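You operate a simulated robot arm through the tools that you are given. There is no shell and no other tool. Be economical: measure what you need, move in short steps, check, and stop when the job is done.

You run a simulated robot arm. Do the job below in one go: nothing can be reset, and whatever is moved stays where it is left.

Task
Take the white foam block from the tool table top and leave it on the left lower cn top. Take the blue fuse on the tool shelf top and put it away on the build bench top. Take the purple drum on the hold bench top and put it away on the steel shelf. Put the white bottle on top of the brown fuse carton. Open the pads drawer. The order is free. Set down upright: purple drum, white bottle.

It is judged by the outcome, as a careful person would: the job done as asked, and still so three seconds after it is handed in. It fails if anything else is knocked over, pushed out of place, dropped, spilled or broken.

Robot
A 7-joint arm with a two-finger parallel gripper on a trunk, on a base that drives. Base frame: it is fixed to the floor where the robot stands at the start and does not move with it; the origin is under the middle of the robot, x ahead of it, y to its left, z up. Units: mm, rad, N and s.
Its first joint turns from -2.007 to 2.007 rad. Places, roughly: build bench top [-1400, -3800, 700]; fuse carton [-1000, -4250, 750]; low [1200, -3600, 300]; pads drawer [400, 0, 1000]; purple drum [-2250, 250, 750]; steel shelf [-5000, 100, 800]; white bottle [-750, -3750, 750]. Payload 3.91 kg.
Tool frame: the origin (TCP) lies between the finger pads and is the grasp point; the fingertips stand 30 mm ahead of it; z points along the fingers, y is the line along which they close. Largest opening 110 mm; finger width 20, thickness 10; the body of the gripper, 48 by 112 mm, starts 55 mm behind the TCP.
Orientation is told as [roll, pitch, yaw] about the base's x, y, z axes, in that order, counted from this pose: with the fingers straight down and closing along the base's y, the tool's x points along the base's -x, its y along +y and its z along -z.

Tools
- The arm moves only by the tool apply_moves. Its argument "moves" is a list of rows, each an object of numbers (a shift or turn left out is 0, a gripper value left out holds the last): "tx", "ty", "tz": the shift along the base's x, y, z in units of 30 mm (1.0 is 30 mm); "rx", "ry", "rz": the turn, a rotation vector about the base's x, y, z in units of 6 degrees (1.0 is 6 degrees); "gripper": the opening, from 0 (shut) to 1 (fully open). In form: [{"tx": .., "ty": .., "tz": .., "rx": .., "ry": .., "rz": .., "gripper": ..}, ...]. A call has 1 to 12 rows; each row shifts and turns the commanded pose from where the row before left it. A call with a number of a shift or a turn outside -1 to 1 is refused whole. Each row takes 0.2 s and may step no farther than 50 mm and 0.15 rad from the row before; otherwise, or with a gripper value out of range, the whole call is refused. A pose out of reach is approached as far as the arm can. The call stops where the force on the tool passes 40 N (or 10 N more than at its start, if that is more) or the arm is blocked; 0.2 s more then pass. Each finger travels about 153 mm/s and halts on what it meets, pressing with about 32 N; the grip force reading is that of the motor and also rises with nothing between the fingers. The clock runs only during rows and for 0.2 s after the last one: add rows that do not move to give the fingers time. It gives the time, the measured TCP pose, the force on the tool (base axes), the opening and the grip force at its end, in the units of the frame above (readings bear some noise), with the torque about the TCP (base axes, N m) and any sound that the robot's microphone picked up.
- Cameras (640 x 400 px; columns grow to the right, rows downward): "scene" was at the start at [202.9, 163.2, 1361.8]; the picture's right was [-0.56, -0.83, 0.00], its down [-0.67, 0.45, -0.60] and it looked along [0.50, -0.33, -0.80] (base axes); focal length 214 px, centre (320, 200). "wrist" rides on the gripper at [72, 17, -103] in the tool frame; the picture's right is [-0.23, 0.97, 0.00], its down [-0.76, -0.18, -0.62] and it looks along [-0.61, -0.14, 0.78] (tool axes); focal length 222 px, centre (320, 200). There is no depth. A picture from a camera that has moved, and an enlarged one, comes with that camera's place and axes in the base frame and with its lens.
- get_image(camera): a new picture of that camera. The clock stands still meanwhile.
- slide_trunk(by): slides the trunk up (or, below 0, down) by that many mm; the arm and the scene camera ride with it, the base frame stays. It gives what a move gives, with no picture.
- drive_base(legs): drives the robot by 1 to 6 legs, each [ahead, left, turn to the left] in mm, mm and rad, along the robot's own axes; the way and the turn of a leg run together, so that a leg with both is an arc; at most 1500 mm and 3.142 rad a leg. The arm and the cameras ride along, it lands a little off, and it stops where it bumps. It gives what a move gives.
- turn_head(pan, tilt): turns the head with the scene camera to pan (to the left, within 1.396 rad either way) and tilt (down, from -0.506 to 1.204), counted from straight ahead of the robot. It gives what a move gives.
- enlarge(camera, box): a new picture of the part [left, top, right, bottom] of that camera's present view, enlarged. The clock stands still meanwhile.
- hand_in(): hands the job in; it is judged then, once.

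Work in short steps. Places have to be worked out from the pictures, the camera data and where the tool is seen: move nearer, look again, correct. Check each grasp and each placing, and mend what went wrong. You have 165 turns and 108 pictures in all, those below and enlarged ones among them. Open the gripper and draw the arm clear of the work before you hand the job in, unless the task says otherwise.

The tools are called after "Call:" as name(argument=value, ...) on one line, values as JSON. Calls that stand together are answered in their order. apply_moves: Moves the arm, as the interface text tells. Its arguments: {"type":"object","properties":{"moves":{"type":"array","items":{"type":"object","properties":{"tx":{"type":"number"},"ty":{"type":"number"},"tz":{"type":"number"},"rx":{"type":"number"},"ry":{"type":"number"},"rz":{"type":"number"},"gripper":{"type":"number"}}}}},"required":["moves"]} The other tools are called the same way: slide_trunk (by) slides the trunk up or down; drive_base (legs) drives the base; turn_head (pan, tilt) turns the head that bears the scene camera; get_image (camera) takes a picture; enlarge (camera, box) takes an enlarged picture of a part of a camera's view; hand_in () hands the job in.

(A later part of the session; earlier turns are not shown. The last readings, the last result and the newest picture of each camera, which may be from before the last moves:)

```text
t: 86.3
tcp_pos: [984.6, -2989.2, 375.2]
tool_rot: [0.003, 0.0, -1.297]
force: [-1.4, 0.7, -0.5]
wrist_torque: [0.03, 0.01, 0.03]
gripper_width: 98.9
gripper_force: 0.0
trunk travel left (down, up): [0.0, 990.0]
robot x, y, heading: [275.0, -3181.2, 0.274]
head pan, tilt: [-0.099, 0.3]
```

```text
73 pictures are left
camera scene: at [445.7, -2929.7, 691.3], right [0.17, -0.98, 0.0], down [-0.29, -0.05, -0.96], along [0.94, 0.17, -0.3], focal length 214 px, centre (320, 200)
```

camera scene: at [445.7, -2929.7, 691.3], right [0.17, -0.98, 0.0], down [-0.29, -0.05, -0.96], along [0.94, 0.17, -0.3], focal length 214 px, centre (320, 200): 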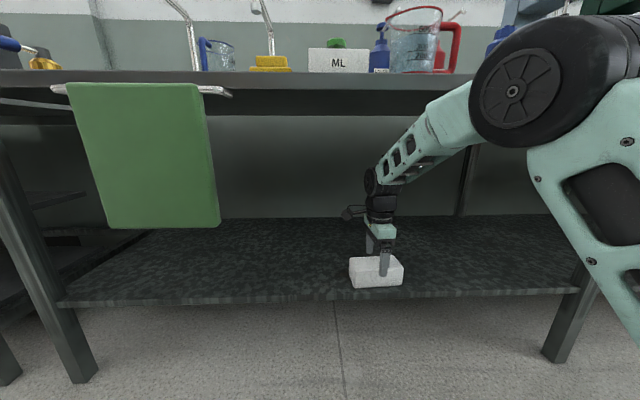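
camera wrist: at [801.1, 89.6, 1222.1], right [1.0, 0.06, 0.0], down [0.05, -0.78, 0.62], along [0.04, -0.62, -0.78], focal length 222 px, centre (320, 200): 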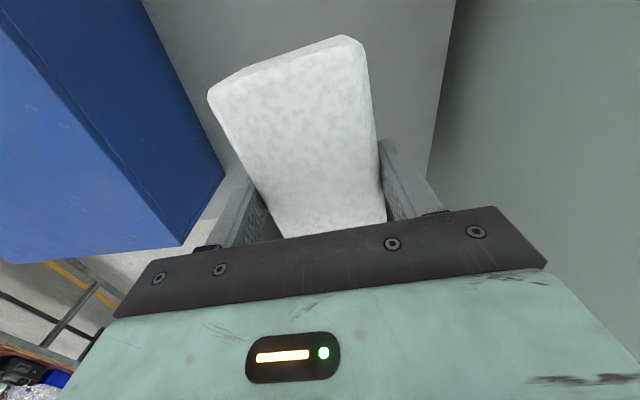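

The foam is placed. I'll retract the arm, raise the trunk and look toward the build bench.

Call:
apply_moves(moves=[{"tx": -0.9, "ty": -0.26}, {"tx": -0.9, "ty": -0.26}, {"tx": -0.9, "ty": -0.26}, {"tx": -0.9, "ty": -0.26}, {"tx": -0.9, "ty": -0.26}, {"tx": -0.9, "ty": -0.26}, {"tx": -0.9, "ty": -0.26}, {"tx": -0.9, "ty": -0.26}, {"tx": -0.9, "ty": 0.5}, {"tx": -0.9, "ty": 0.5}, {"ty": 0.9}, {"ty": 0.9}])

Call:
slide_trunk(by=400)

Call:
slide_trunk(by=400)

Call:
drive_base(legs=[[-150, 0, 0], [0, 0, -1.57], [0, 0, -1.0]])

Call:
turn_head(pan=-0.2, tilt=0.35)

Call:
get_image(camera="scene")

```text
t: 88.9
tcp_pos: [713.6, -2969.2, 373.3]
tool_rot: [0.004, 0.002, -1.297]
force: [0.0, 0.5, 1.1]
wrist_torque: [-0.01, -0.03, 0.0]
gripper_width: 98.9
gripper_force: 0.1
trunk travel left (down, up): [0.0, 990.0]
robot x, y, heading: [273.8, -3182.8, 0.278]
head pan, tilt: [-0.099, 0.3]
```

```text
t: 92.8
tcp_pos: [713.9, -2969.3, 774.1]
tool_rot: [0.007, 0.004, -1.298]
force: [0.0, -0.1, 0.4]
wrist_torque: [-0.01, 0.0, 0.01]
gripper_width: 99.2
gripper_force: 0.1
trunk travel left (down, up): [-400.0, 590.0]
robot x, y, heading: [273.3, -3177.0, 0.274]
head pan, tilt: [-0.099, 0.3]
```

```text
t: 96.6
tcp_pos: [713.9, -2969.8, 1174.4]
tool_rot: [0.005, 0.002, -1.297]
force: [-0.1, 0.2, -0.7]
wrist_torque: [-0.03, -0.03, 0.01]
gripper_width: 99.0
gripper_force: 0.1
trunk travel left (down, up): [-800.0, 190.0]
robot x, y, heading: [270.8, -3185.8, 0.277]
head pan, tilt: [-0.099, 0.3]
```

```text
t: 104.3
tcp_pos: [-124.3, -3643.2, 1173.4]
tool_rot: [0.004, 0.001, 2.431]
force: [0.5, 0.2, -0.1]
wrist_torque: [0.01, -0.02, -0.01]
gripper_width: 99.2
gripper_force: 0.1
trunk travel left (down, up): [-800.0, 190.0]
robot x, y, heading: [124.3, -3222.6, -2.275]
head pan, tilt: [-0.099, 0.3]
```

```text
t: 105.0
tcp_pos: [-124.9, -3642.9, 1174.5]
tool_rot: [0.004, 0.001, 2.432]
force: [-0.5, 0.0, 0.3]
wrist_torque: [-0.02, -0.03, 0.01]
gripper_width: 99.3
gripper_force: 0.0
trunk travel left (down, up): [-800.0, 190.0]
robot x, y, heading: [123.5, -3221.0, -2.28]
head pan, tilt: [-0.201, 0.351]
```

```text
72 pictures are left
camera scene: at [114.0, -3521.9, 1486.6], right [-0.61, 0.79, 0.0], down [0.27, 0.21, -0.94], along [-0.74, -0.58, -0.34], focal length 214 px, centre (320, 200)
```

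scene: 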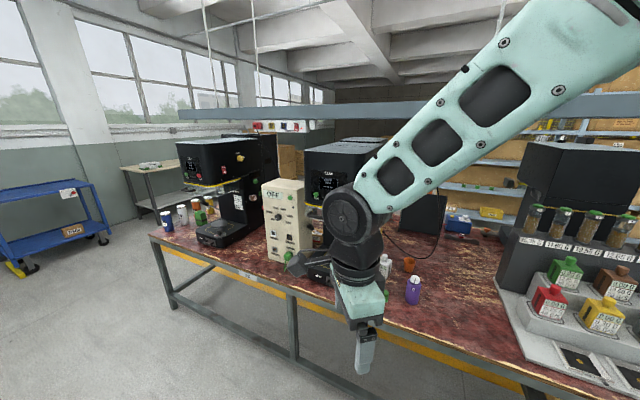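

The white bottle is near (385, 265) in this view. I'll zoom in.

Call:
enlarge(camera="scene", box=[240, 120, 480, 310])

Call:
enlarge(camera="scene", box=[400, 110, 640, 300])

```text
2.11 times, centred on (360, 215) of scene
camera zoom: at [114.0, -3521.9, 1486.6], right [-0.61, 0.79, 0.0], down [0.27, 0.21, -0.94], along [-0.74, -0.58, -0.34], focal length 452 px, centre (236, 168)
```

zoom: 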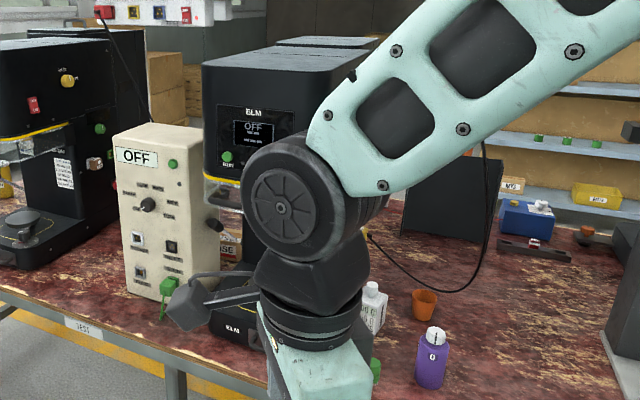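

```text
2.11 times, centred on (520, 205) of scene
camera zoom: at [114.0, -3521.9, 1486.6], right [-0.61, 0.79, 0.0], down [0.27, 0.21, -0.94], along [-0.74, -0.58, -0.34], focal length 452 px, centre (-101, 190)
```

zoom: 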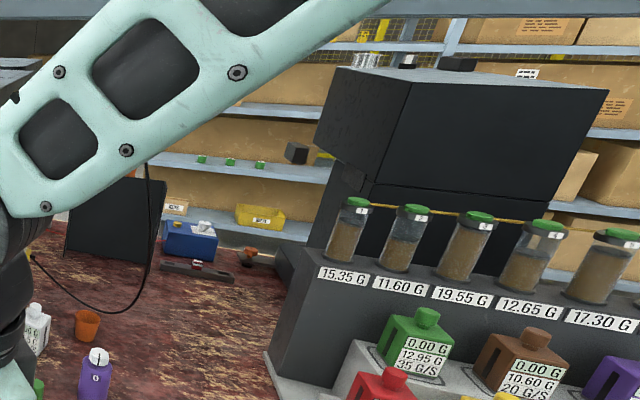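

A brown box with an orange "...SE" label stands behind the OFF machine and is likely the fuse carton. I'll square up to the table and look from further along.

Call:
drive_base(legs=[[0, 0, -0.585], [100, 450, 0]])

Call:
turn_head(pan=-0.1, tilt=0.45)

Call:
get_image(camera="scene")

```text
t: 109.4
tcp_pos: [-287.4, -3902.7, 1173.7]
tool_rot: [0.005, 0.001, 1.849]
force: [0.1, 0.2, 0.6]
wrist_torque: [-0.01, -0.01, 0.01]
gripper_width: 99.0
gripper_force: 0.0
trunk travel left (down, up): [-800.0, 190.0]
robot x, y, heading: [151.1, -3686.5, -2.863]
head pan, tilt: [-0.201, 0.351]
```

```text
t: 110.0
tcp_pos: [-287.4, -3901.2, 1173.7]
tool_rot: [0.005, 0.003, 1.848]
force: [-0.1, -0.3, -0.1]
wrist_torque: [-0.01, 0.05, 0.0]
gripper_width: 99.1
gripper_force: 0.1
trunk travel left (down, up): [-800.0, 190.0]
robot x, y, heading: [157.1, -3688.9, -2.867]
head pan, tilt: [-0.099, 0.45]
```

```text
69 pictures are left
camera scene: at [-18.9, -3941.8, 1477.4], right [-0.18, 0.98, 0.0], down [0.43, 0.08, -0.9], along [-0.89, -0.16, -0.43], focal length 214 px, centre (320, 200)
```

scene: 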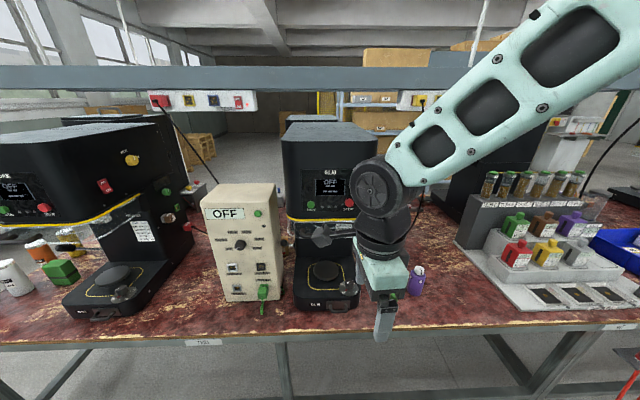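

Call:
enlarge(camera="scene", box=[160, 150, 440, 330])

```text
2.22 times, centred on (300, 240) of scene
camera zoom: at [-18.9, -3941.8, 1477.4], right [-0.18, 0.98, 0.0], down [0.43, 0.08, -0.9], along [-0.89, -0.16, -0.43], focal length 477 px, centre (364, 111)
```

zoom: 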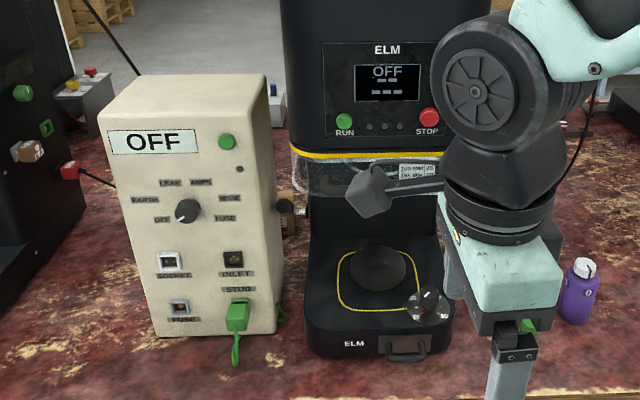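

The bottle is hidden behind the arm. I'll move the tool sideways away from the ELM machine and out over the table so the wrist camera can see the bottle.

Call:
apply_moves(moves=[{"ty": 1}, {"ty": 1}, {"ty": 1}, {"ty": 1}, {"tx": -1, "ty": 0.3}, {"tx": -1}, {"tx": -1}, {"tx": -1}, {"tx": -1}, {"tx": -1}, {"tx": -1}])

Call:
get_image(camera="wrist")

Call:
get_image(camera="scene")

```text
t: 112.4
tcp_pos: [-496.7, -3771.3, 1173.0]
tool_rot: [0.004, 0.001, 1.848]
force: [0.9, 1.5, 0.3]
wrist_torque: [-0.02, 0.01, 0.0]
gripper_width: 99.0
gripper_force: 0.0
trunk travel left (down, up): [-800.0, 190.0]
robot x, y, heading: [151.7, -3686.8, -2.872]
head pan, tilt: [-0.099, 0.45]
```

```text
67 pictures are left
camera wrist: at [-492.4, -3845.8, 1275.4], right [-1.0, -0.05, 0.0], down [-0.04, 0.78, 0.62], along [-0.03, 0.62, -0.78], focal length 222 px, centre (320, 200)
```

wrist: 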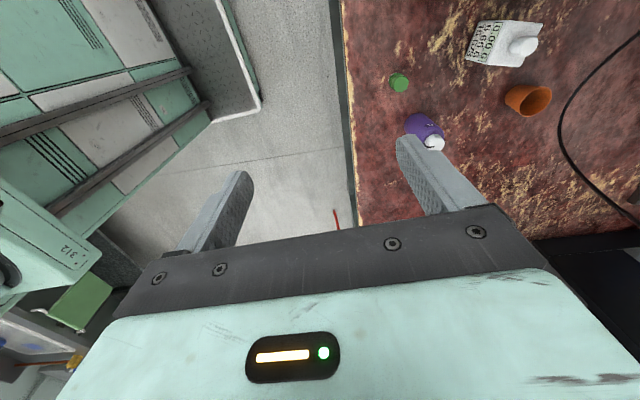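

```text
66 pictures are left
camera scene: at [-18.5, -3941.7, 1477.4], right [-0.18, 0.98, 0.0], down [0.43, 0.08, -0.9], along [-0.89, -0.16, -0.43], focal length 214 px, centre (320, 200)
```

scene: 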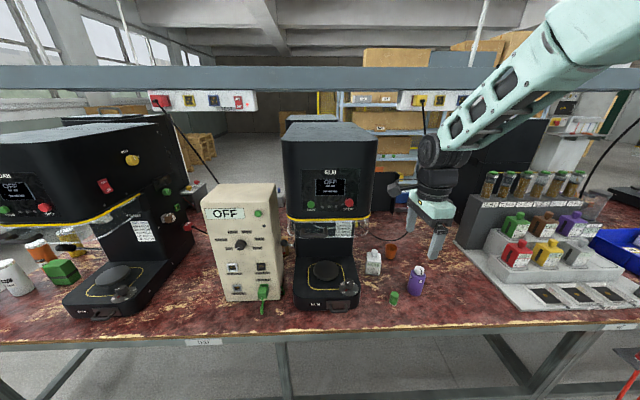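

The bottle stands at about (-805, -3836), close to the ELM machine. I'll zoom both cameras for its shape.

Call:
enlarge(camera="wrist", box=[340, 0, 640, 190])

Call:
enlarge(camera="scene", box=[280, 200, 460, 320])

```text
2.11 times, centred on (490, 95) of wrist
camera zoom: at [-492.4, -3845.8, 1275.4], right [-1.0, -0.05, 0.0], down [-0.04, 0.78, 0.62], along [-0.03, 0.62, -0.78], focal length 468 px, centre (-38, 421)
```

zoom: 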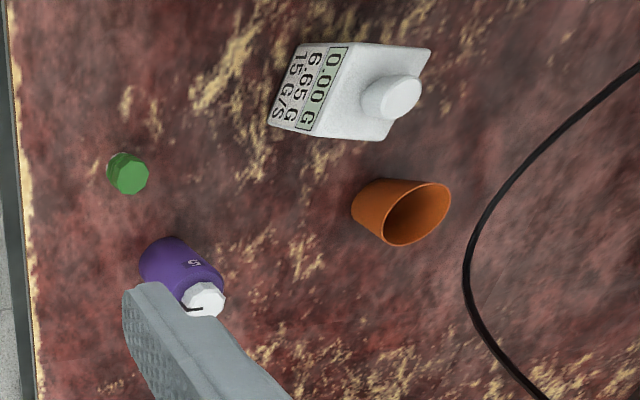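

```text
3.33 times, centred on (370, 260) of scene
camera zoom: at [-18.5, -3941.7, 1477.4], right [-0.18, 0.98, 0.0], down [0.43, 0.08, -0.9], along [-0.89, -0.16, -0.43], focal length 715 px, centre (153, 0)
```

zoom: 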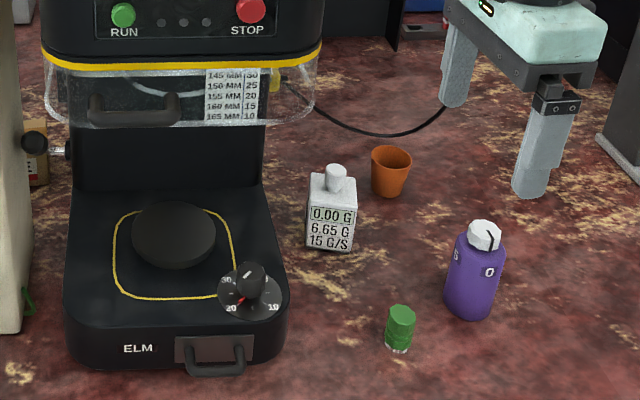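

The bottle is about 65 mm square and stands right beside the ELM head, so I'll grip it front to back with the tool leaning away. First I need to find the carton: raise the trunk and move closer for a view over the machines.

Call:
slide_trunk(by=190)

Call:
drive_base(legs=[[180, 0, 0]])

Call:
turn_head(pan=0.1, tilt=0.75)

Call:
get_image(camera="scene")

```text
t: 114.5
tcp_pos: [-497.0, -3771.8, 1362.2]
tool_rot: [0.005, 0.003, 1.848]
force: [-0.1, 0.2, -0.6]
wrist_torque: [0.0, 0.0, 0.02]
gripper_width: 99.0
gripper_force: 0.1
trunk travel left (down, up): [-990.0, 0.0]
robot x, y, heading: [154.6, -3691.8, -2.864]
head pan, tilt: [-0.099, 0.45]
```

```text
t: 116.0
tcp_pos: [-669.8, -3820.0, 1362.9]
tool_rot: [0.005, 0.002, 1.847]
force: [0.1, -0.4, 0.1]
wrist_torque: [0.02, 0.01, 0.02]
gripper_width: 98.9
gripper_force: 0.1
trunk travel left (down, up): [-990.0, 0.0]
robot x, y, heading: [-20.2, -3735.4, -2.864]
head pan, tilt: [-0.099, 0.45]
```

```text
t: 116.8
tcp_pos: [-671.1, -3821.2, 1362.8]
tool_rot: [0.004, 0.002, 1.847]
force: [1.1, -0.1, -0.2]
wrist_torque: [0.01, 0.0, -0.02]
gripper_width: 98.9
gripper_force: 0.1
trunk travel left (down, up): [-990.0, 0.0]
robot x, y, heading: [-21.4, -3733.0, -2.866]
head pan, tilt: [0.099, 0.75]
```

```text
63 pictures are left
camera scene: at [-179.6, -4005.2, 1641.0], right [-0.37, 0.93, 0.0], down [0.63, 0.25, -0.73], along [-0.68, -0.27, -0.68], focal length 214 px, centre (320, 200)
```

scene: 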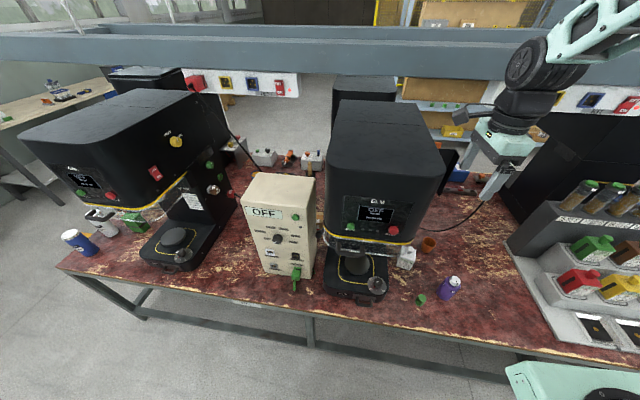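

Call:
enlarge(camera="scene", box=[200, 120, 460, 310])

```text
2.11 times, centred on (330, 215) of scene
camera zoom: at [-179.6, -4005.2, 1641.0], right [-0.37, 0.93, 0.0], down [0.63, 0.25, -0.73], along [-0.68, -0.27, -0.68], focal length 452 px, centre (299, 168)
```

zoom: 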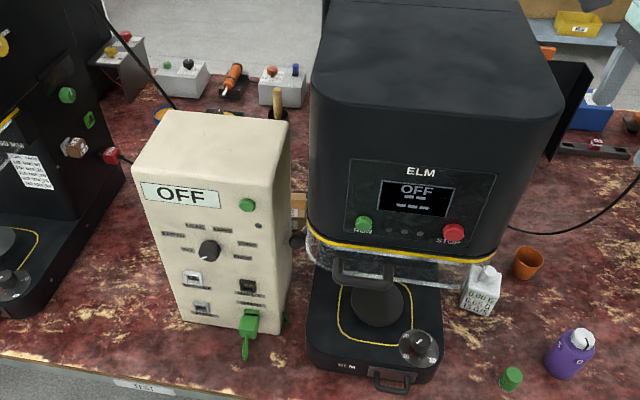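

The carton is behind the tester and a beam runs overhead, so I'll place the bottle from the far side later. First the bottle: lean the tool so its top tips away from the ELM, then lower the trunk and look.

Call:
apply_moves(moves=[{"ty": 1}, {"ty": 1}, {"rx": -0.96, "ry": -0.27}, {"rx": -0.96, "ry": -0.27}, {"rx": -0.96, "ry": -0.27}, {"rx": -0.96, "ry": -0.27}])

Call:
slide_trunk(by=-340)

Call:
get_image(camera="wrist")

Call:
get_image(camera="scene")

```text
t: 118.2
tcp_pos: [-669.6, -3760.9, 1362.3]
tool_rot: [0.005, 0.421, 1.849]
force: [-0.4, -1.0, -0.3]
wrist_torque: [-0.01, 0.0, -0.01]
gripper_width: 98.6
gripper_force: 0.1
trunk travel left (down, up): [-990.0, 0.0]
robot x, y, heading: [-22.9, -3736.8, -2.867]
head pan, tilt: [0.099, 0.75]
```

```text
t: 121.5
tcp_pos: [-671.0, -3759.9, 1021.6]
tool_rot: [0.005, 0.419, 1.847]
force: [0.7, 0.5, -0.6]
wrist_torque: [0.04, -0.01, -0.02]
gripper_width: 99.1
gripper_force: 0.0
trunk travel left (down, up): [-650.0, 340.0]
robot x, y, heading: [-21.7, -3738.5, -2.87]
head pan, tilt: [0.099, 0.75]
```

```text
61 pictures are left
camera wrist: at [-679.1, -3787.7, 1145.3], right [-0.99, -0.06, -0.09], down [-0.08, 0.96, 0.26], along [0.07, 0.26, -0.96], focal length 222 px, centre (320, 200)
```

wrist: 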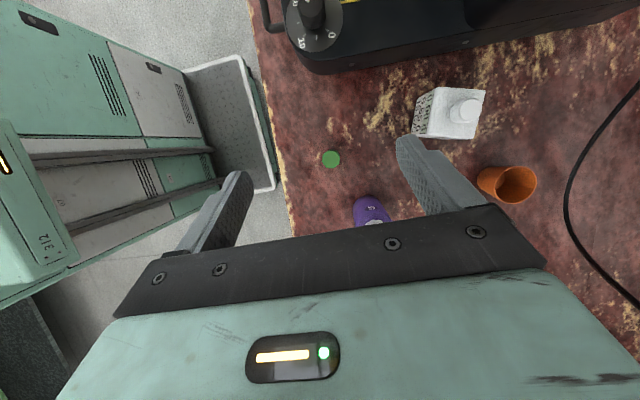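

```text
60 pictures are left
camera scene: at [-179.6, -4005.3, 1301.0], right [-0.37, 0.93, 0.0], down [0.63, 0.25, -0.73], along [-0.68, -0.27, -0.68], focal length 214 px, centre (320, 200)
```

scene: 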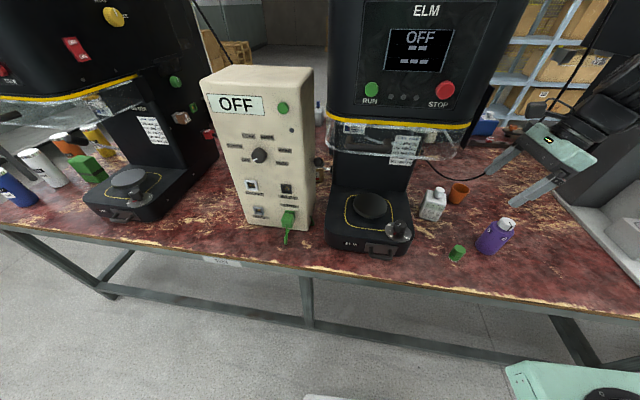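

Table top is z≈722 and the bottle centre is about (-842, -3835). I'll tilt one more notch, drive 100 mm closer, and line up on a slanted approach.

Call:
apply_moves(moves=[{"ty": 1, "rx": -0.96, "ry": -0.27}, {"ty": 1}])

Call:
drive_base(legs=[[100, 0, 0]])

```text
t: 122.2
tcp_pos: [-669.3, -3702.0, 1021.1]
tool_rot: [0.005, 0.524, 1.847]
force: [0.2, -0.5, -0.2]
wrist_torque: [0.01, -0.01, 0.04]
gripper_width: 98.8
gripper_force: 0.0
trunk travel left (down, up): [-650.0, 340.0]
robot x, y, heading: [-20.7, -3736.8, -2.859]
head pan, tilt: [0.099, 0.75]
```

```text
t: 123.3
tcp_pos: [-763.1, -3727.8, 1020.4]
tool_rot: [0.006, 0.523, 1.847]
force: [0.3, 0.5, 0.4]
wrist_torque: [0.04, -0.01, 0.01]
gripper_width: 99.1
gripper_force: 0.1
trunk travel left (down, up): [-650.0, 340.0]
robot x, y, heading: [-114.6, -3762.7, -2.868]
head pan, tilt: [0.099, 0.75]
```

Now to the start of the slanted approach, then a wrist check.

Call:
apply_moves(moves=[{"tx": -0.95, "ty": 0.14, "tz": -0.42}, {"tx": -0.95, "ty": 0.14, "tz": -0.42}, {"tx": -0.95, "ty": 0.14, "tz": -0.42}, {"tx": -0.95, "ty": 0.14, "tz": -0.42}, {}])

Call:
get_image(camera="wrist")

```text
t: 124.5
tcp_pos: [-879.9, -3713.2, 970.7]
tool_rot: [0.005, 0.523, 1.847]
force: [1.3, 1.6, -0.1]
wrist_torque: [0.0, 0.0, 0.04]
gripper_width: 98.9
gripper_force: 0.0
trunk travel left (down, up): [-650.0, 340.0]
robot x, y, heading: [-119.2, -3762.0, -2.868]
head pan, tilt: [0.099, 0.75]
```

```text
59 pictures are left
camera wrist: at [-892.8, -3727.8, 1096.2], right [-0.99, -0.07, -0.11], down [-0.09, 0.98, 0.16], along [0.1, 0.17, -0.98], focal length 222 px, centre (320, 200)
```

wrist: 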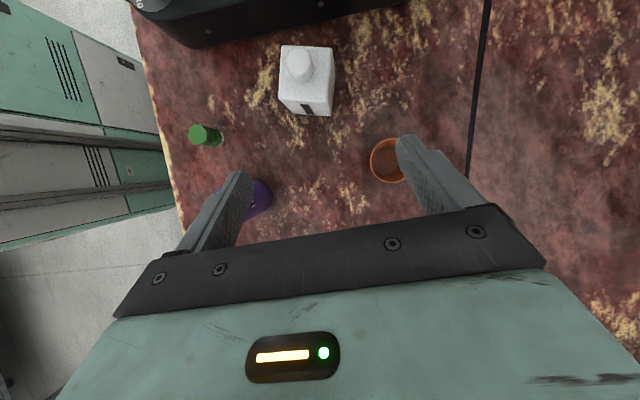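

The bottle centre is about (-831, -3843). I'll move along the slant partway and check again.

Call:
apply_moves(moves=[{"tx": 0.19, "ty": -0.5, "tz": -0.87}, {"tx": 0.19, "ty": -0.5, "tz": -0.87}, {"tx": 0.19, "ty": -0.5, "tz": -0.87}, {"tx": 0.19, "ty": -0.5, "tz": -0.87}, {"tx": 0.19, "ty": -0.5, "tz": -0.87}, {}])

Call:
get_image(camera="wrist")

```text
t: 125.9
tcp_pos: [-847.5, -3785.9, 839.6]
tool_rot: [0.006, 0.524, 1.845]
force: [0.0, -0.1, -0.1]
wrist_torque: [0.04, 0.0, 0.0]
gripper_width: 99.0
gripper_force: 0.0
trunk travel left (down, up): [-650.0, 340.0]
robot x, y, heading: [-119.4, -3765.6, -2.861]
head pan, tilt: [0.099, 0.75]
```

```text
58 pictures are left
camera wrist: at [-859.8, -3801.2, 964.7], right [-0.99, -0.07, -0.11], down [-0.09, 0.98, 0.16], along [0.1, 0.17, -0.98], focal length 222 px, centre (320, 200)
```

wrist: 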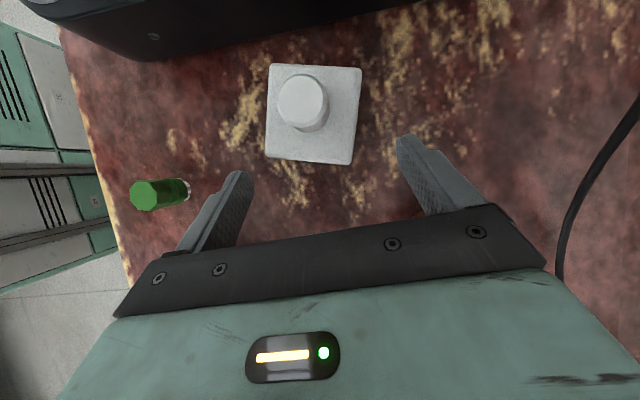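

Well centred. Final slant down and close.

Call:
apply_moves(moves=[{"tx": 0.14, "ty": -0.47, "tz": -0.85}, {"tx": 0.14, "ty": -0.47, "tz": -0.85}, {"tx": 0.14, "ty": -0.47, "tz": -0.85}, {}])

Call:
get_image(camera="wrist")

```text
t: 126.9
tcp_pos: [-838.1, -3828.1, 762.1]
tool_rot: [0.01, 0.521, 1.848]
force: [0.7, 10.1, 22.0]
wrist_torque: [0.17, 0.64, -0.23]
gripper_width: 99.0
gripper_force: 0.0
trunk travel left (down, up): [-650.0, 340.0]
robot x, y, heading: [-114.0, -3767.4, -2.869]
head pan, tilt: [0.099, 0.75]
```

```text
57 pictures are left
camera wrist: at [-850.9, -3842.6, 887.4], right [-0.99, -0.07, -0.11], down [-0.09, 0.98, 0.16], along [0.09, 0.17, -0.98], focal length 222 px, centre (320, 200)
```

wrist: 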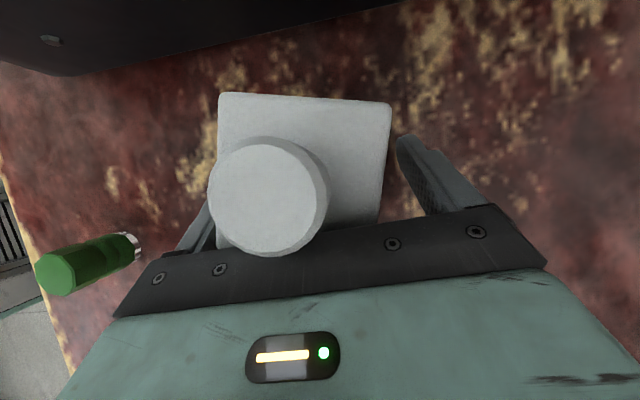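

Reading about 24 N along the tool axis suggests the cap or the table is just touching. I'll back off 6 mm along the axis and close.

Call:
apply_moves(moves=[{"tx": -0.03, "ty": 0.1, "tz": 0.18}, {}, {"gripper": 0.3}, {"gripper": 0.0}, {}, {}, {}])

Call:
apply_moves(moves=[{"tz": 0.15}, {"tz": 0.2}, {"tz": 0.3}, {"tz": 0.3}])

Call:
get_image(camera="scene")

```text
t: 128.5
tcp_pos: [-838.3, -3825.9, 766.5]
tool_rot: [0.004, 0.524, 1.845]
force: [0.0, -0.6, 0.1]
wrist_torque: [0.0, 0.02, 0.0]
gripper_width: 63.9
gripper_force: 31.9
trunk travel left (down, up): [-650.0, 340.0]
robot x, y, heading: [-114.2, -3767.0, -2.866]
head pan, tilt: [0.099, 0.75]
```

```text
t: 129.5
tcp_pos: [-836.0, -3825.6, 796.0]
tool_rot: [0.005, 0.522, 1.846]
force: [-0.3, -0.4, -0.9]
wrist_torque: [-0.01, -0.01, -0.02]
gripper_width: 64.3
gripper_force: 31.9
trunk travel left (down, up): [-650.0, 340.0]
robot x, y, heading: [-114.8, -3763.7, -2.858]
head pan, tilt: [0.099, 0.75]
```

```text
56 pictures are left
camera scene: at [-274.7, -4032.2, 1300.9], right [-0.37, 0.93, 0.0], down [0.63, 0.25, -0.73], along [-0.68, -0.27, -0.68], focal length 214 px, centre (320, 200)
```

scene: 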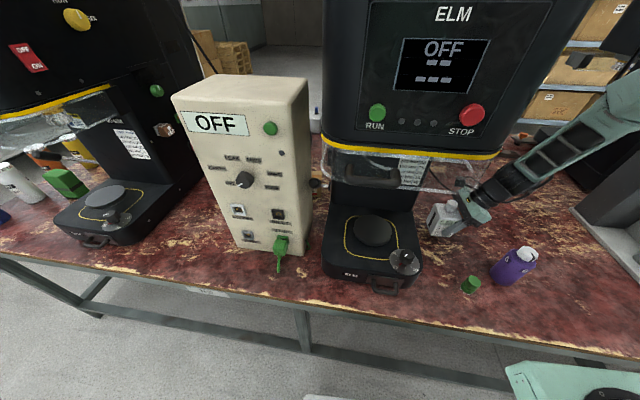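

The bottle is held. I'll retreat up the slant, then back out over the table edge.

Call:
apply_moves(moves=[{"tx": -0.13, "ty": 0.45, "tz": 0.8}, {"tx": -0.13, "ty": 0.45, "tz": 0.8}, {"tx": -0.13, "ty": 0.45, "tz": 0.8}, {"tx": -0.13, "ty": 0.45, "tz": 0.8}, {"tx": -0.13, "ty": 0.45, "tz": 0.8}, {"tx": -0.13, "ty": 0.45, "tz": 0.8}, {"tx": 0.6, "tz": 0.6}, {"tx": 0.8, "tz": 0.4}, {"tx": 0.9}, {"tx": 0.9}, {"tx": 0.9}, {"tx": 0.9}])

Call:
drive_base(legs=[[-450, 0, 0], [0, 1000, 0]])

Call:
turn_head(pan=0.5, tilt=0.45)

Call:
get_image(camera="scene")

```text
t: 132.1
tcp_pos: [-709.9, -3746.4, 969.4]
tool_rot: [0.003, 0.524, 1.846]
force: [0.3, -0.6, -2.3]
wrist_torque: [-0.01, 0.0, 0.02]
gripper_width: 64.4
gripper_force: 32.7
trunk travel left (down, up): [-650.0, 340.0]
robot x, y, heading: [-113.8, -3763.5, -2.864]
head pan, tilt: [0.099, 0.75]
```

```text
t: 139.6
tcp_pos: [-32.5, -4600.7, 969.2]
tool_rot: [0.005, 0.523, 1.833]
force: [0.8, -0.2, -2.6]
wrist_torque: [0.02, 0.04, 0.0]
gripper_width: 63.8
gripper_force: 31.7
trunk travel left (down, up): [-650.0, 340.0]
robot x, y, heading: [561.2, -4630.8, -2.879]
head pan, tilt: [0.099, 0.75]
```

```text
t: 140.4
tcp_pos: [-30.8, -4601.7, 969.7]
tool_rot: [0.003, 0.524, 1.831]
force: [0.9, -0.2, -1.7]
wrist_torque: [0.03, -0.01, 0.02]
gripper_width: 63.7
gripper_force: 31.8
trunk travel left (down, up): [-650.0, 340.0]
robot x, y, heading: [557.6, -4632.2, -2.879]
head pan, tilt: [0.499, 0.45]
```

```text
55 pictures are left
camera scene: at [410.9, -4928.4, 1327.3], right [-0.69, 0.72, 0.0], down [0.32, 0.3, -0.9], along [-0.65, -0.62, -0.44], focal length 214 px, centre (320, 200)
```

scene: 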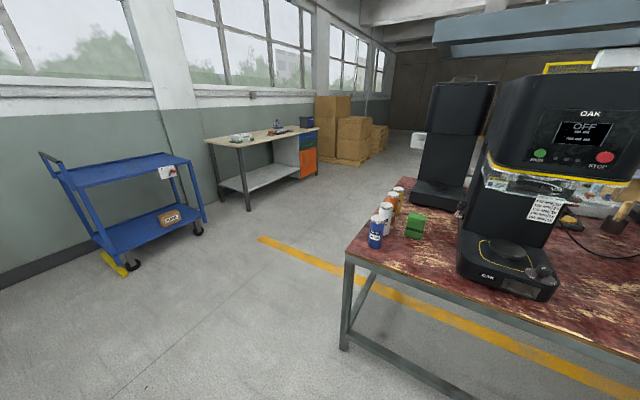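

Space past the table end is clear. I'll move left 1300 and ahead 1400, then look along the far side.

Call:
drive_base(legs=[[0, 1250, 0], [1500, 0, 0]])

Call:
turn_head(pan=-0.7, tilt=0.4)

Call:
get_image(camera="scene")

```text
t: 153.9
tcp_pos: [-1111.9, -6325.0, 970.3]
tool_rot: [0.006, 0.525, 1.897]
force: [0.0, -0.6, -1.8]
wrist_torque: [0.02, 0.0, 0.0]
gripper_width: 63.7
gripper_force: 32.0
trunk travel left (down, up): [-650.0, 340.0]
robot x, y, heading: [-515.0, -6313.6, -2.814]
head pan, tilt: [0.499, 0.45]
```

```text
t: 155.3
tcp_pos: [-1111.5, -6323.0, 970.2]
tool_rot: [0.004, 0.524, 1.895]
force: [0.0, -0.3, -3.2]
wrist_torque: [0.01, 0.0, 0.02]
gripper_width: 64.0
gripper_force: 32.0
trunk travel left (down, up): [-650.0, 340.0]
robot x, y, heading: [-516.3, -6315.2, -2.816]
head pan, tilt: [-0.7, 0.4]
```

```text
54 pictures are left
camera scene: at [-673.0, -6520.6, 1332.0], right [0.37, 0.93, 0.0], down [0.36, -0.14, -0.92], along [-0.86, 0.34, -0.39], focal length 214 px, centre (320, 200)
```

scene: 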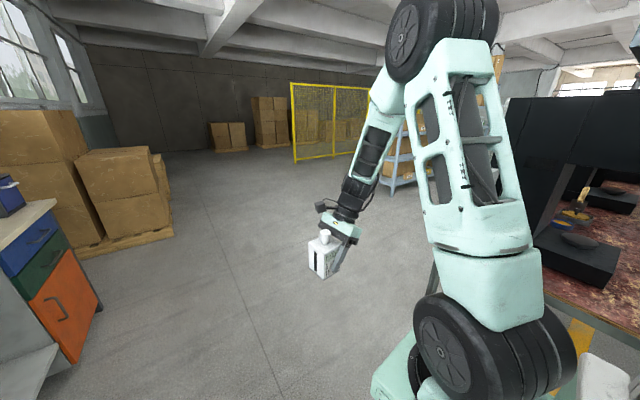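

Lots of open floor ahead. I'll drive past the table's far corner and turn right to look along the far aisle.

Call:
drive_base(legs=[[1250, 0, 0], [0, 0, -1.6]])

Call:
turn_head(pan=-0.3, tilt=0.35)

Call:
get_image(camera="scene")

```text
t: 165.3
tcp_pos: [-1684.0, -6119.9, 969.5]
tool_rot: [0.004, 0.525, 0.328]
force: [-0.1, -0.8, -2.1]
wrist_torque: [-0.02, -0.02, 0.0]
gripper_width: 63.7
gripper_force: 32.4
trunk travel left (down, up): [-650.0, 340.0]
robot x, y, heading: [-1671.1, -6715.3, 1.901]
head pan, tilt: [-0.7, 0.4]
```

```text
t: 166.2
tcp_pos: [-1685.3, -6119.1, 968.9]
tool_rot: [0.005, 0.523, 0.329]
force: [-0.4, 1.1, -1.6]
wrist_torque: [0.01, -0.01, -0.04]
gripper_width: 63.6
gripper_force: 32.3
trunk travel left (down, up): [-650.0, 340.0]
robot x, y, heading: [-1670.7, -6712.7, 1.905]
head pan, tilt: [-0.3, 0.351]
```

```text
53 pictures are left
camera scene: at [-1916.0, -6553.4, 1336.6], right [1.0, 0.03, 0.0], down [0.01, -0.34, -0.94], along [-0.03, 0.94, -0.34], focal length 214 px, centre (320, 200)
```

scene: 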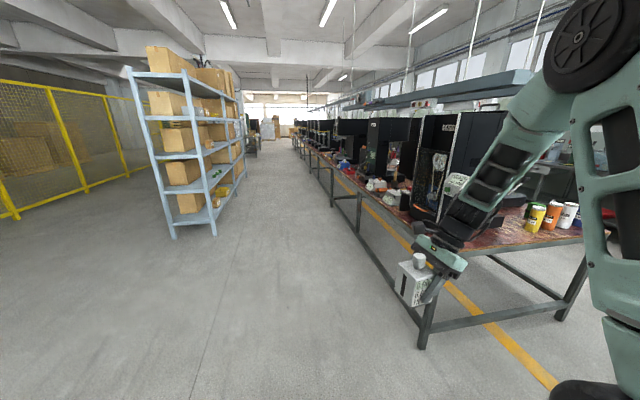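

The far aisle is clear. I'll drive along it to around the carton, then look right.

Call:
drive_base(legs=[[0, 0, -0.05], [1500, 0, 0], [300, 0, 0]])

Call:
turn_head(pan=-0.9, tilt=0.45)

Call:
get_image(camera="scene")

```text
t: 175.8
tcp_pos: [-2234.0, -4386.6, 969.6]
tool_rot: [0.003, 0.524, 0.326]
force: [-0.5, -0.2, -1.8]
wrist_torque: [-0.01, -0.04, 0.02]
gripper_width: 63.7
gripper_force: 32.1
trunk travel left (down, up): [-650.0, 340.0]
robot x, y, heading: [-2221.4, -4982.7, 1.895]
head pan, tilt: [-0.3, 0.351]
```

```text
t: 176.8
tcp_pos: [-2234.2, -4385.6, 969.4]
tool_rot: [0.006, 0.524, 0.329]
force: [0.9, 0.9, -1.7]
wrist_torque: [0.02, 0.0, -0.01]
gripper_width: 63.9
gripper_force: 32.0
trunk travel left (down, up): [-650.0, 340.0]
robot x, y, heading: [-2224.5, -4980.0, 1.89]
head pan, tilt: [-0.901, 0.45]
```

```text
52 pictures are left
camera scene: at [-2413.4, -4834.8, 1327.4], right [0.84, -0.54, 0.0], down [-0.24, -0.37, -0.9], along [0.49, 0.76, -0.44], focal length 214 px, centre (320, 200)
```

scene: 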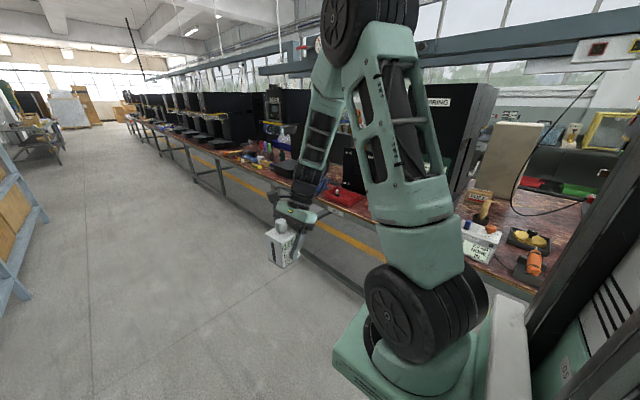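

The fuse carton is visible beside the beige tester's back. Zooming in.

Call:
enlarge(camera="scene", box=[420, 110, 600, 300])

```text
2.11 times, centred on (510, 205) of scene
camera zoom: at [-2413.4, -4834.8, 1327.4], right [0.84, -0.54, 0.0], down [-0.24, -0.37, -0.9], along [0.49, 0.76, -0.44], focal length 452 px, centre (-80, 190)
```

zoom: 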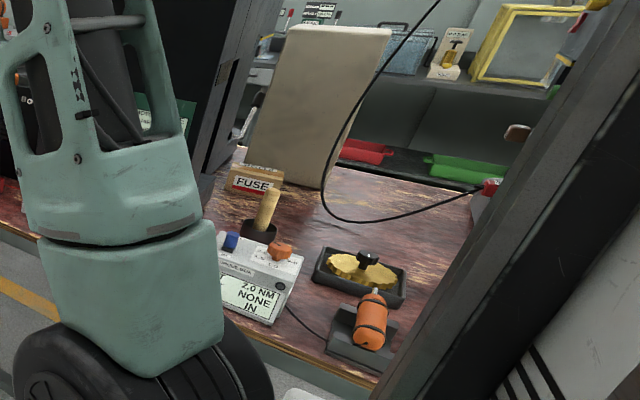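

The carton is at about (-980, -4366), some 600 mm in from the far edge. I'll turn to face it, shift left, and rotate the tool so its lean points back toward me for extra reach.

Call:
drive_base(legs=[[0, 0, -1.605], [0, 340, 0], [200, 0, 0]])

Call:
turn_head(pan=-0.35, tilt=0.6)

Call:
get_image(camera="scene")

```text
t: 184.1
tcp_pos: [-1537.6, -4586.9, 969.1]
tool_rot: [0.005, 0.524, -1.261]
force: [0.2, 0.2, -2.7]
wrist_torque: [-0.02, -0.01, -0.01]
gripper_width: 64.0
gripper_force: 32.6
trunk travel left (down, up): [-650.0, 340.0]
robot x, y, heading: [-2127.9, -4587.6, 0.313]
head pan, tilt: [-0.901, 0.45]
```

```text
t: 185.1
tcp_pos: [-1536.7, -4587.7, 968.3]
tool_rot: [0.006, 0.523, -1.261]
force: [0.2, -1.1, -2.6]
wrist_torque: [0.0, -0.03, 0.0]
gripper_width: 63.9
gripper_force: 32.2
trunk travel left (down, up): [-650.0, 340.0]
robot x, y, heading: [-2131.9, -4589.3, 0.307]
head pan, tilt: [-0.351, 0.6]
```

```text
50 pictures are left
camera scene: at [-1970.9, -4353.8, 1313.8], right [-0.04, -1.0, 0.0], down [-0.56, 0.02, -0.83], along [0.82, -0.03, -0.56], focal length 214 px, centre (320, 200)
```

scene: 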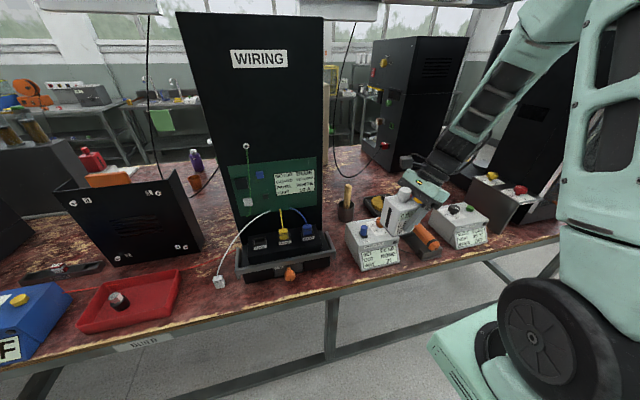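

The carton sits just behind the right edge of the WIRING board. I'll rotate the lean halfway toward me and drive 200 closer, then re-view with the trunk a little higher.

Call:
apply_moves(moves=[{"rz": -1}, {"rz": -1}, {"rz": -1}, {"rz": -1}, {"rz": -1}, {"rz": -1}, {"rz": -1}, {"rz": -0.5}])

Call:
drive_base(legs=[[180, -60, 0]])

Call:
slide_trunk(by=200)

Call:
get_image(camera="scene")

```text
t: 186.9
tcp_pos: [-1538.4, -4586.1, 969.3]
tool_rot: [0.005, 0.524, -2.046]
force: [-0.3, 0.9, -2.4]
wrist_torque: [0.01, 0.02, 0.01]
gripper_width: 63.9
gripper_force: 32.2
trunk travel left (down, up): [-650.0, 340.0]
robot x, y, heading: [-2131.7, -4586.0, 0.313]
head pan, tilt: [-0.351, 0.6]
```

```text
t: 188.4
tcp_pos: [-1352.8, -4593.2, 968.4]
tool_rot: [0.005, 0.524, -2.048]
force: [0.6, 0.2, -1.4]
wrist_torque: [-0.05, -0.02, -0.01]
gripper_width: 63.8
gripper_force: 32.0
trunk travel left (down, up): [-650.0, 340.0]
robot x, y, heading: [-1950.0, -4590.1, 0.31]
head pan, tilt: [-0.351, 0.6]
```

```text
t: 190.6
tcp_pos: [-1353.6, -4591.7, 1167.9]
tool_rot: [0.005, 0.524, -2.046]
force: [0.4, 0.6, -1.7]
wrist_torque: [-0.01, 0.02, 0.01]
gripper_width: 63.9
gripper_force: 31.7
trunk travel left (down, up): [-850.0, 140.0]
robot x, y, heading: [-1950.0, -4592.9, 0.301]
head pan, tilt: [-0.351, 0.6]
```

```text
49 pictures are left
camera scene: at [-1786.6, -4359.8, 1513.8], right [-0.04, -1.0, 0.0], down [-0.56, 0.02, -0.83], along [0.82, -0.03, -0.57], focal length 214 px, centre (320, 200)
```

scene: 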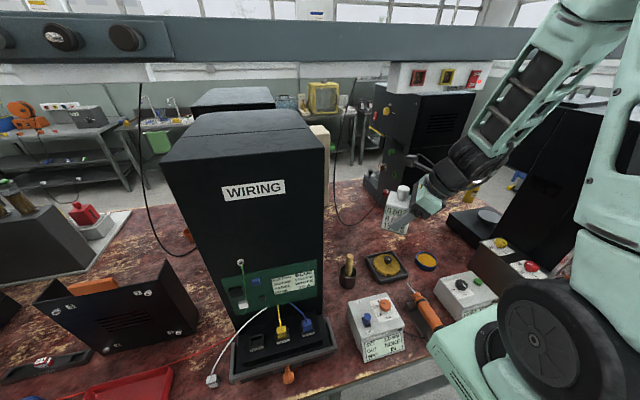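

Combining views, the carton is about (-909, -4345), behind the WIRING cabinet from here. I'll shift right and slightly ahead to see it.

Call:
drive_base(legs=[[60, -180, 0]])

Call:
turn_head(pan=-0.2, tilt=0.6)

Call:
get_image(camera="scene")

```text
t: 192.1
tcp_pos: [-1267.8, -4755.1, 1169.6]
tool_rot: [0.007, 0.521, -2.059]
force: [-1.5, 1.0, -2.6]
wrist_torque: [-0.06, -0.1, -0.04]
gripper_width: 64.0
gripper_force: 31.7
trunk travel left (down, up): [-850.0, 140.0]
robot x, y, heading: [-1860.0, -4751.3, 0.297]
head pan, tilt: [-0.351, 0.6]
```

```text
t: 192.8
tcp_pos: [-1266.5, -4757.2, 1169.1]
tool_rot: [0.004, 0.525, -2.062]
force: [0.2, 0.3, -2.6]
wrist_torque: [-0.03, 0.01, -0.01]
gripper_width: 64.1
gripper_force: 32.2
trunk travel left (down, up): [-850.0, 140.0]
robot x, y, heading: [-1859.5, -4748.3, 0.293]
head pan, tilt: [-0.201, 0.6]
```

```text
48 pictures are left
camera scene: at [-1695.4, -4504.4, 1513.8], right [0.09, -1.0, 0.0], down [-0.56, -0.05, -0.83], along [0.82, 0.08, -0.56], focal length 214 px, centre (320, 200)
```

scene: 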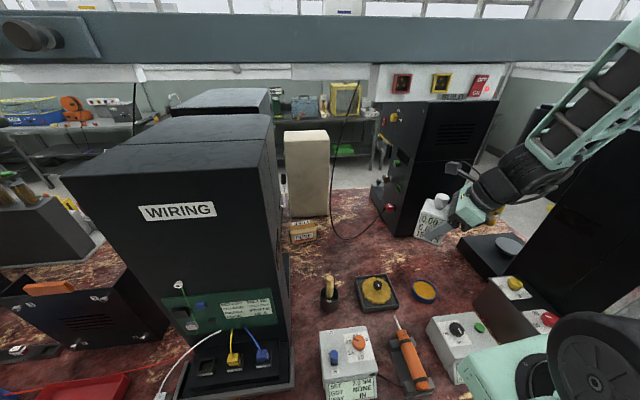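

Call:
enlarge(camera="scene", box=[250, 120, 410, 330])

```text
1.90 times, centred on (330, 225) of scene
camera zoom: at [-1695.4, -4504.4, 1513.8], right [0.09, -1.0, 0.0], down [-0.56, -0.05, -0.83], along [0.82, 0.08, -0.56], focal length 408 px, centre (301, 152)
```

zoom: 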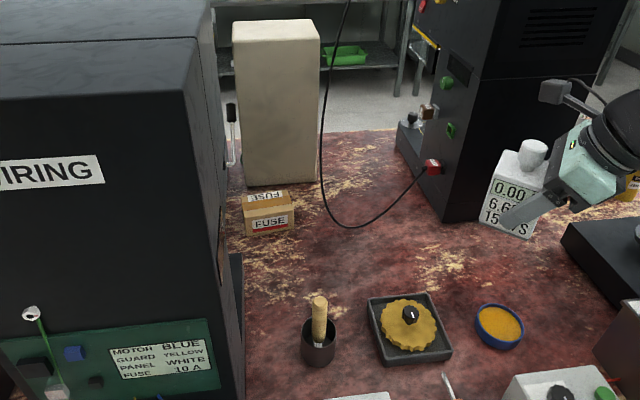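

The carton is a roughly 126×75×80 box; its top centre is about (-890, -4338, 804). I'll square the bottle (lean toward me), lower the trunk, and shift left a little.

Call:
apply_moves(moves=[{"rz": -1}, {"rz": -1}, {"rz": -1}, {"rz": -1}, {"rz": -1}, {"rz": -1}, {"rz": -1}, {"rz": -0.6}])

Call:
slide_trunk(by=-210)

Call:
drive_base(legs=[[0, 80, 0]])

```text
t: 194.6
tcp_pos: [-1244.7, -4756.8, 1174.2]
tool_rot: [0.005, 0.521, -2.857]
force: [-0.5, 0.8, -3.1]
wrist_torque: [-0.02, 0.03, 0.04]
gripper_width: 63.9
gripper_force: 32.4
out of reach, approached as far as the arm can: row 4, 5, 6, 7
trunk travel left (down, up): [-850.0, 140.0]
robot x, y, heading: [-1857.4, -4749.4, 0.294]
head pan, tilt: [-0.201, 0.6]
```

```text
t: 196.9
tcp_pos: [-1245.6, -4756.0, 963.8]
tool_rot: [0.004, 0.522, -2.857]
force: [-0.1, 0.3, -2.0]
wrist_torque: [-0.02, 0.03, 0.01]
gripper_width: 63.9
gripper_force: 32.0
trunk travel left (down, up): [-640.0, 350.0]
robot x, y, heading: [-1856.7, -4748.2, 0.295]
head pan, tilt: [-0.201, 0.6]
```

```text
t: 197.9
tcp_pos: [-1269.1, -4680.5, 965.6]
tool_rot: [0.003, 0.521, -2.857]
force: [0.2, 0.2, -2.6]
wrist_torque: [-0.02, 0.06, 0.06]
gripper_width: 63.7
gripper_force: 32.1
trunk travel left (down, up): [-640.0, 350.0]
robot x, y, heading: [-1882.7, -4675.8, 0.298]
head pan, tilt: [-0.201, 0.6]
```

Now moving diagonally toward the carton, two-thirds of the way, then a check.

Call:
apply_moves(moves=[{"tx": 0.95, "ty": 0.9}, {"tx": 0.95, "ty": 0.9}, {"tx": 0.95, "ty": 0.9}, {"tx": 0.95, "ty": 0.9}, {"tx": 0.95, "ty": 0.9}, {"tx": 0.95, "ty": 0.9}, {"tx": 0.95, "ty": 0.9}, {"tx": 0.95, "ty": 0.9}])

Call:
get_image(camera="scene")

```text
t: 199.7
tcp_pos: [-1040.4, -4465.4, 965.9]
tool_rot: [0.005, 0.521, -2.857]
force: [-0.5, 0.0, -1.0]
wrist_torque: [0.0, 0.01, 0.01]
gripper_width: 64.1
gripper_force: 32.5
trunk travel left (down, up): [-640.0, 350.0]
robot x, y, heading: [-1880.3, -4668.0, 0.294]
head pan, tilt: [-0.201, 0.6]
```

```text
46 pictures are left
camera scene: at [-1719.0, -4427.9, 1303.9], right [0.09, -1.0, 0.0], down [-0.56, -0.05, -0.83], along [0.82, 0.08, -0.56], focal length 214 px, centre (320, 200)
```

scene: 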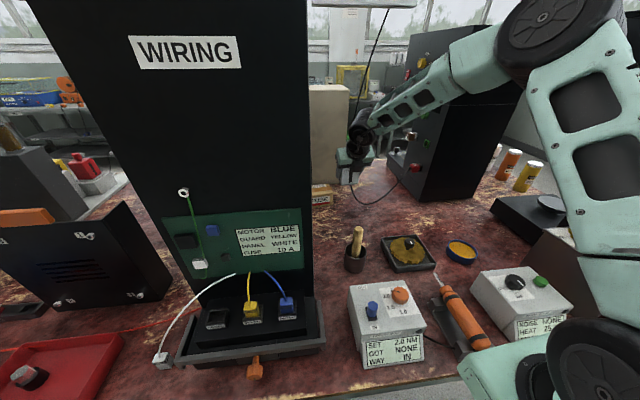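

Call:
enlarge(camera="scene", box=[290, 110, 430, 220])

```text
3.64 times, centred on (360, 165) of scene
camera zoom: at [-1719.0, -4427.9, 1303.9], right [0.09, -1.0, 0.0], down [-0.56, -0.05, -0.83], along [0.82, 0.08, -0.56], focal length 780 px, centre (174, 327)
```

zoom: 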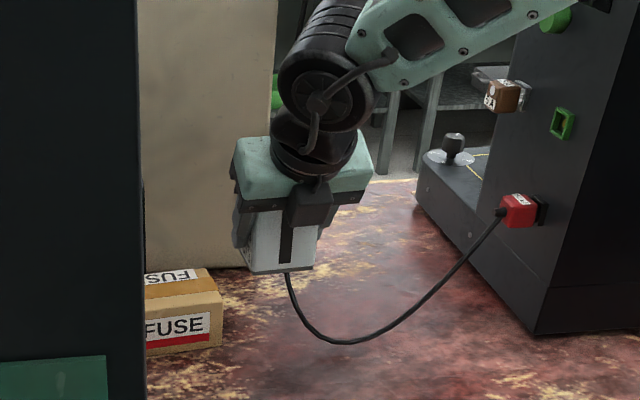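

A hanging cable lies to the right at about (-906, -4480), so I'll shift left first, then go straight in, and check.

Call:
apply_moves(moves=[{"tx": -0.26, "ty": 0.87}, {"tx": -0.26, "ty": 0.87}, {"tx": -0.26, "ty": 0.87}, {"tx": 0.88, "ty": 0.26}, {"tx": 0.88, "ty": 0.26}, {"tx": 0.88, "ty": 0.26}, {"tx": 0.88, "ty": 0.26, "tz": -0.5}, {"tx": 0.88, "ty": 0.26, "tz": -0.5}, {"tx": 0.88, "ty": 0.26, "tz": -0.5}, {}])

Call:
enlarge(camera="scene", box=[270, 110, 410, 220])

```text
t: 201.9
tcp_pos: [-910.7, -4342.0, 914.8]
tool_rot: [0.006, 0.52, -2.855]
force: [0.6, 0.0, -1.6]
wrist_torque: [-0.03, 0.01, 0.0]
gripper_width: 64.0
gripper_force: 32.0
out of reach, approached as far as the arm can: row 9
trunk travel left (down, up): [-640.0, 350.0]
robot x, y, heading: [-1882.3, -4676.4, 0.291]
head pan, tilt: [-0.201, 0.6]
```

```text
3.64 times, centred on (340, 165) of scene
camera zoom: at [-1718.7, -4427.7, 1303.8], right [0.09, -1.0, 0.0], down [-0.56, -0.05, -0.82], along [0.82, 0.08, -0.57], focal length 780 px, centre (247, 327)
```

zoom: 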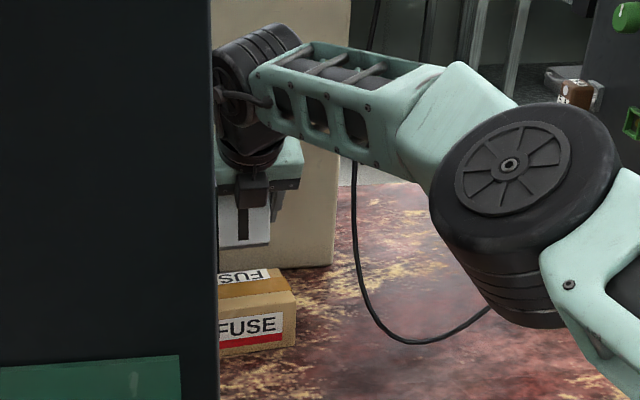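

It's nearly over the carton but at the reach limit. I'll nudge the base 30 mm ahead, then trim the position.

Call:
drive_base(legs=[[30, 0, 0]])

```text
t: 202.8
tcp_pos: [-903.7, -4343.8, 914.3]
tool_rot: [0.005, 0.521, -2.86]
force: [0.3, -0.1, -0.9]
wrist_torque: [0.01, -0.01, -0.02]
gripper_width: 63.9
gripper_force: 31.9
trunk travel left (down, up): [-640.0, 350.0]
robot x, y, heading: [-1875.7, -4667.5, 0.294]
head pan, tilt: [-0.201, 0.6]
stopped in leg 1: the robot was blocked; the commanded pose is now the measured one
```

The base just touched the bench, so no further ahead; the TCP is now at (-904, -4344), right on target. I'll lower with the trunk, keeping the arm shape, and check.

Call:
slide_trunk(by=-52)

Call:
enlarge(camera="scene", box=[270, 90, 410, 200])

```text
t: 203.7
tcp_pos: [-902.3, -4342.7, 862.3]
tool_rot: [0.006, 0.521, -2.86]
force: [-0.5, 0.1, -1.6]
wrist_torque: [-0.01, 0.04, 0.0]
gripper_width: 63.6
gripper_force: 32.5
trunk travel left (down, up): [-588.0, 402.0]
robot x, y, heading: [-1876.0, -4668.4, 0.293]
head pan, tilt: [-0.201, 0.6]
```

```text
3.64 times, centred on (340, 145) of scene
camera zoom: at [-1710.0, -4424.3, 1251.8], right [0.09, -1.0, 0.0], down [-0.56, -0.05, -0.82], along [0.82, 0.07, -0.57], focal length 780 px, centre (247, 400)
```

zoom: 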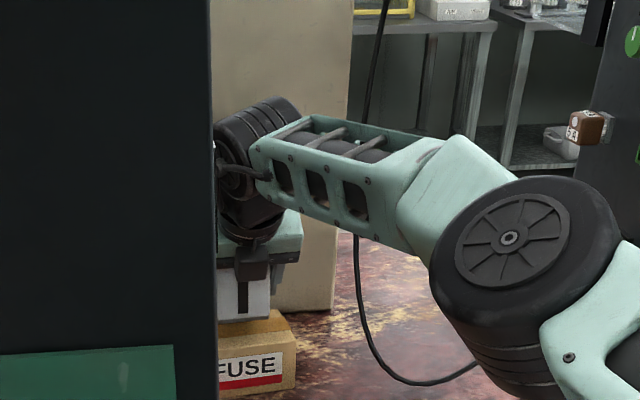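

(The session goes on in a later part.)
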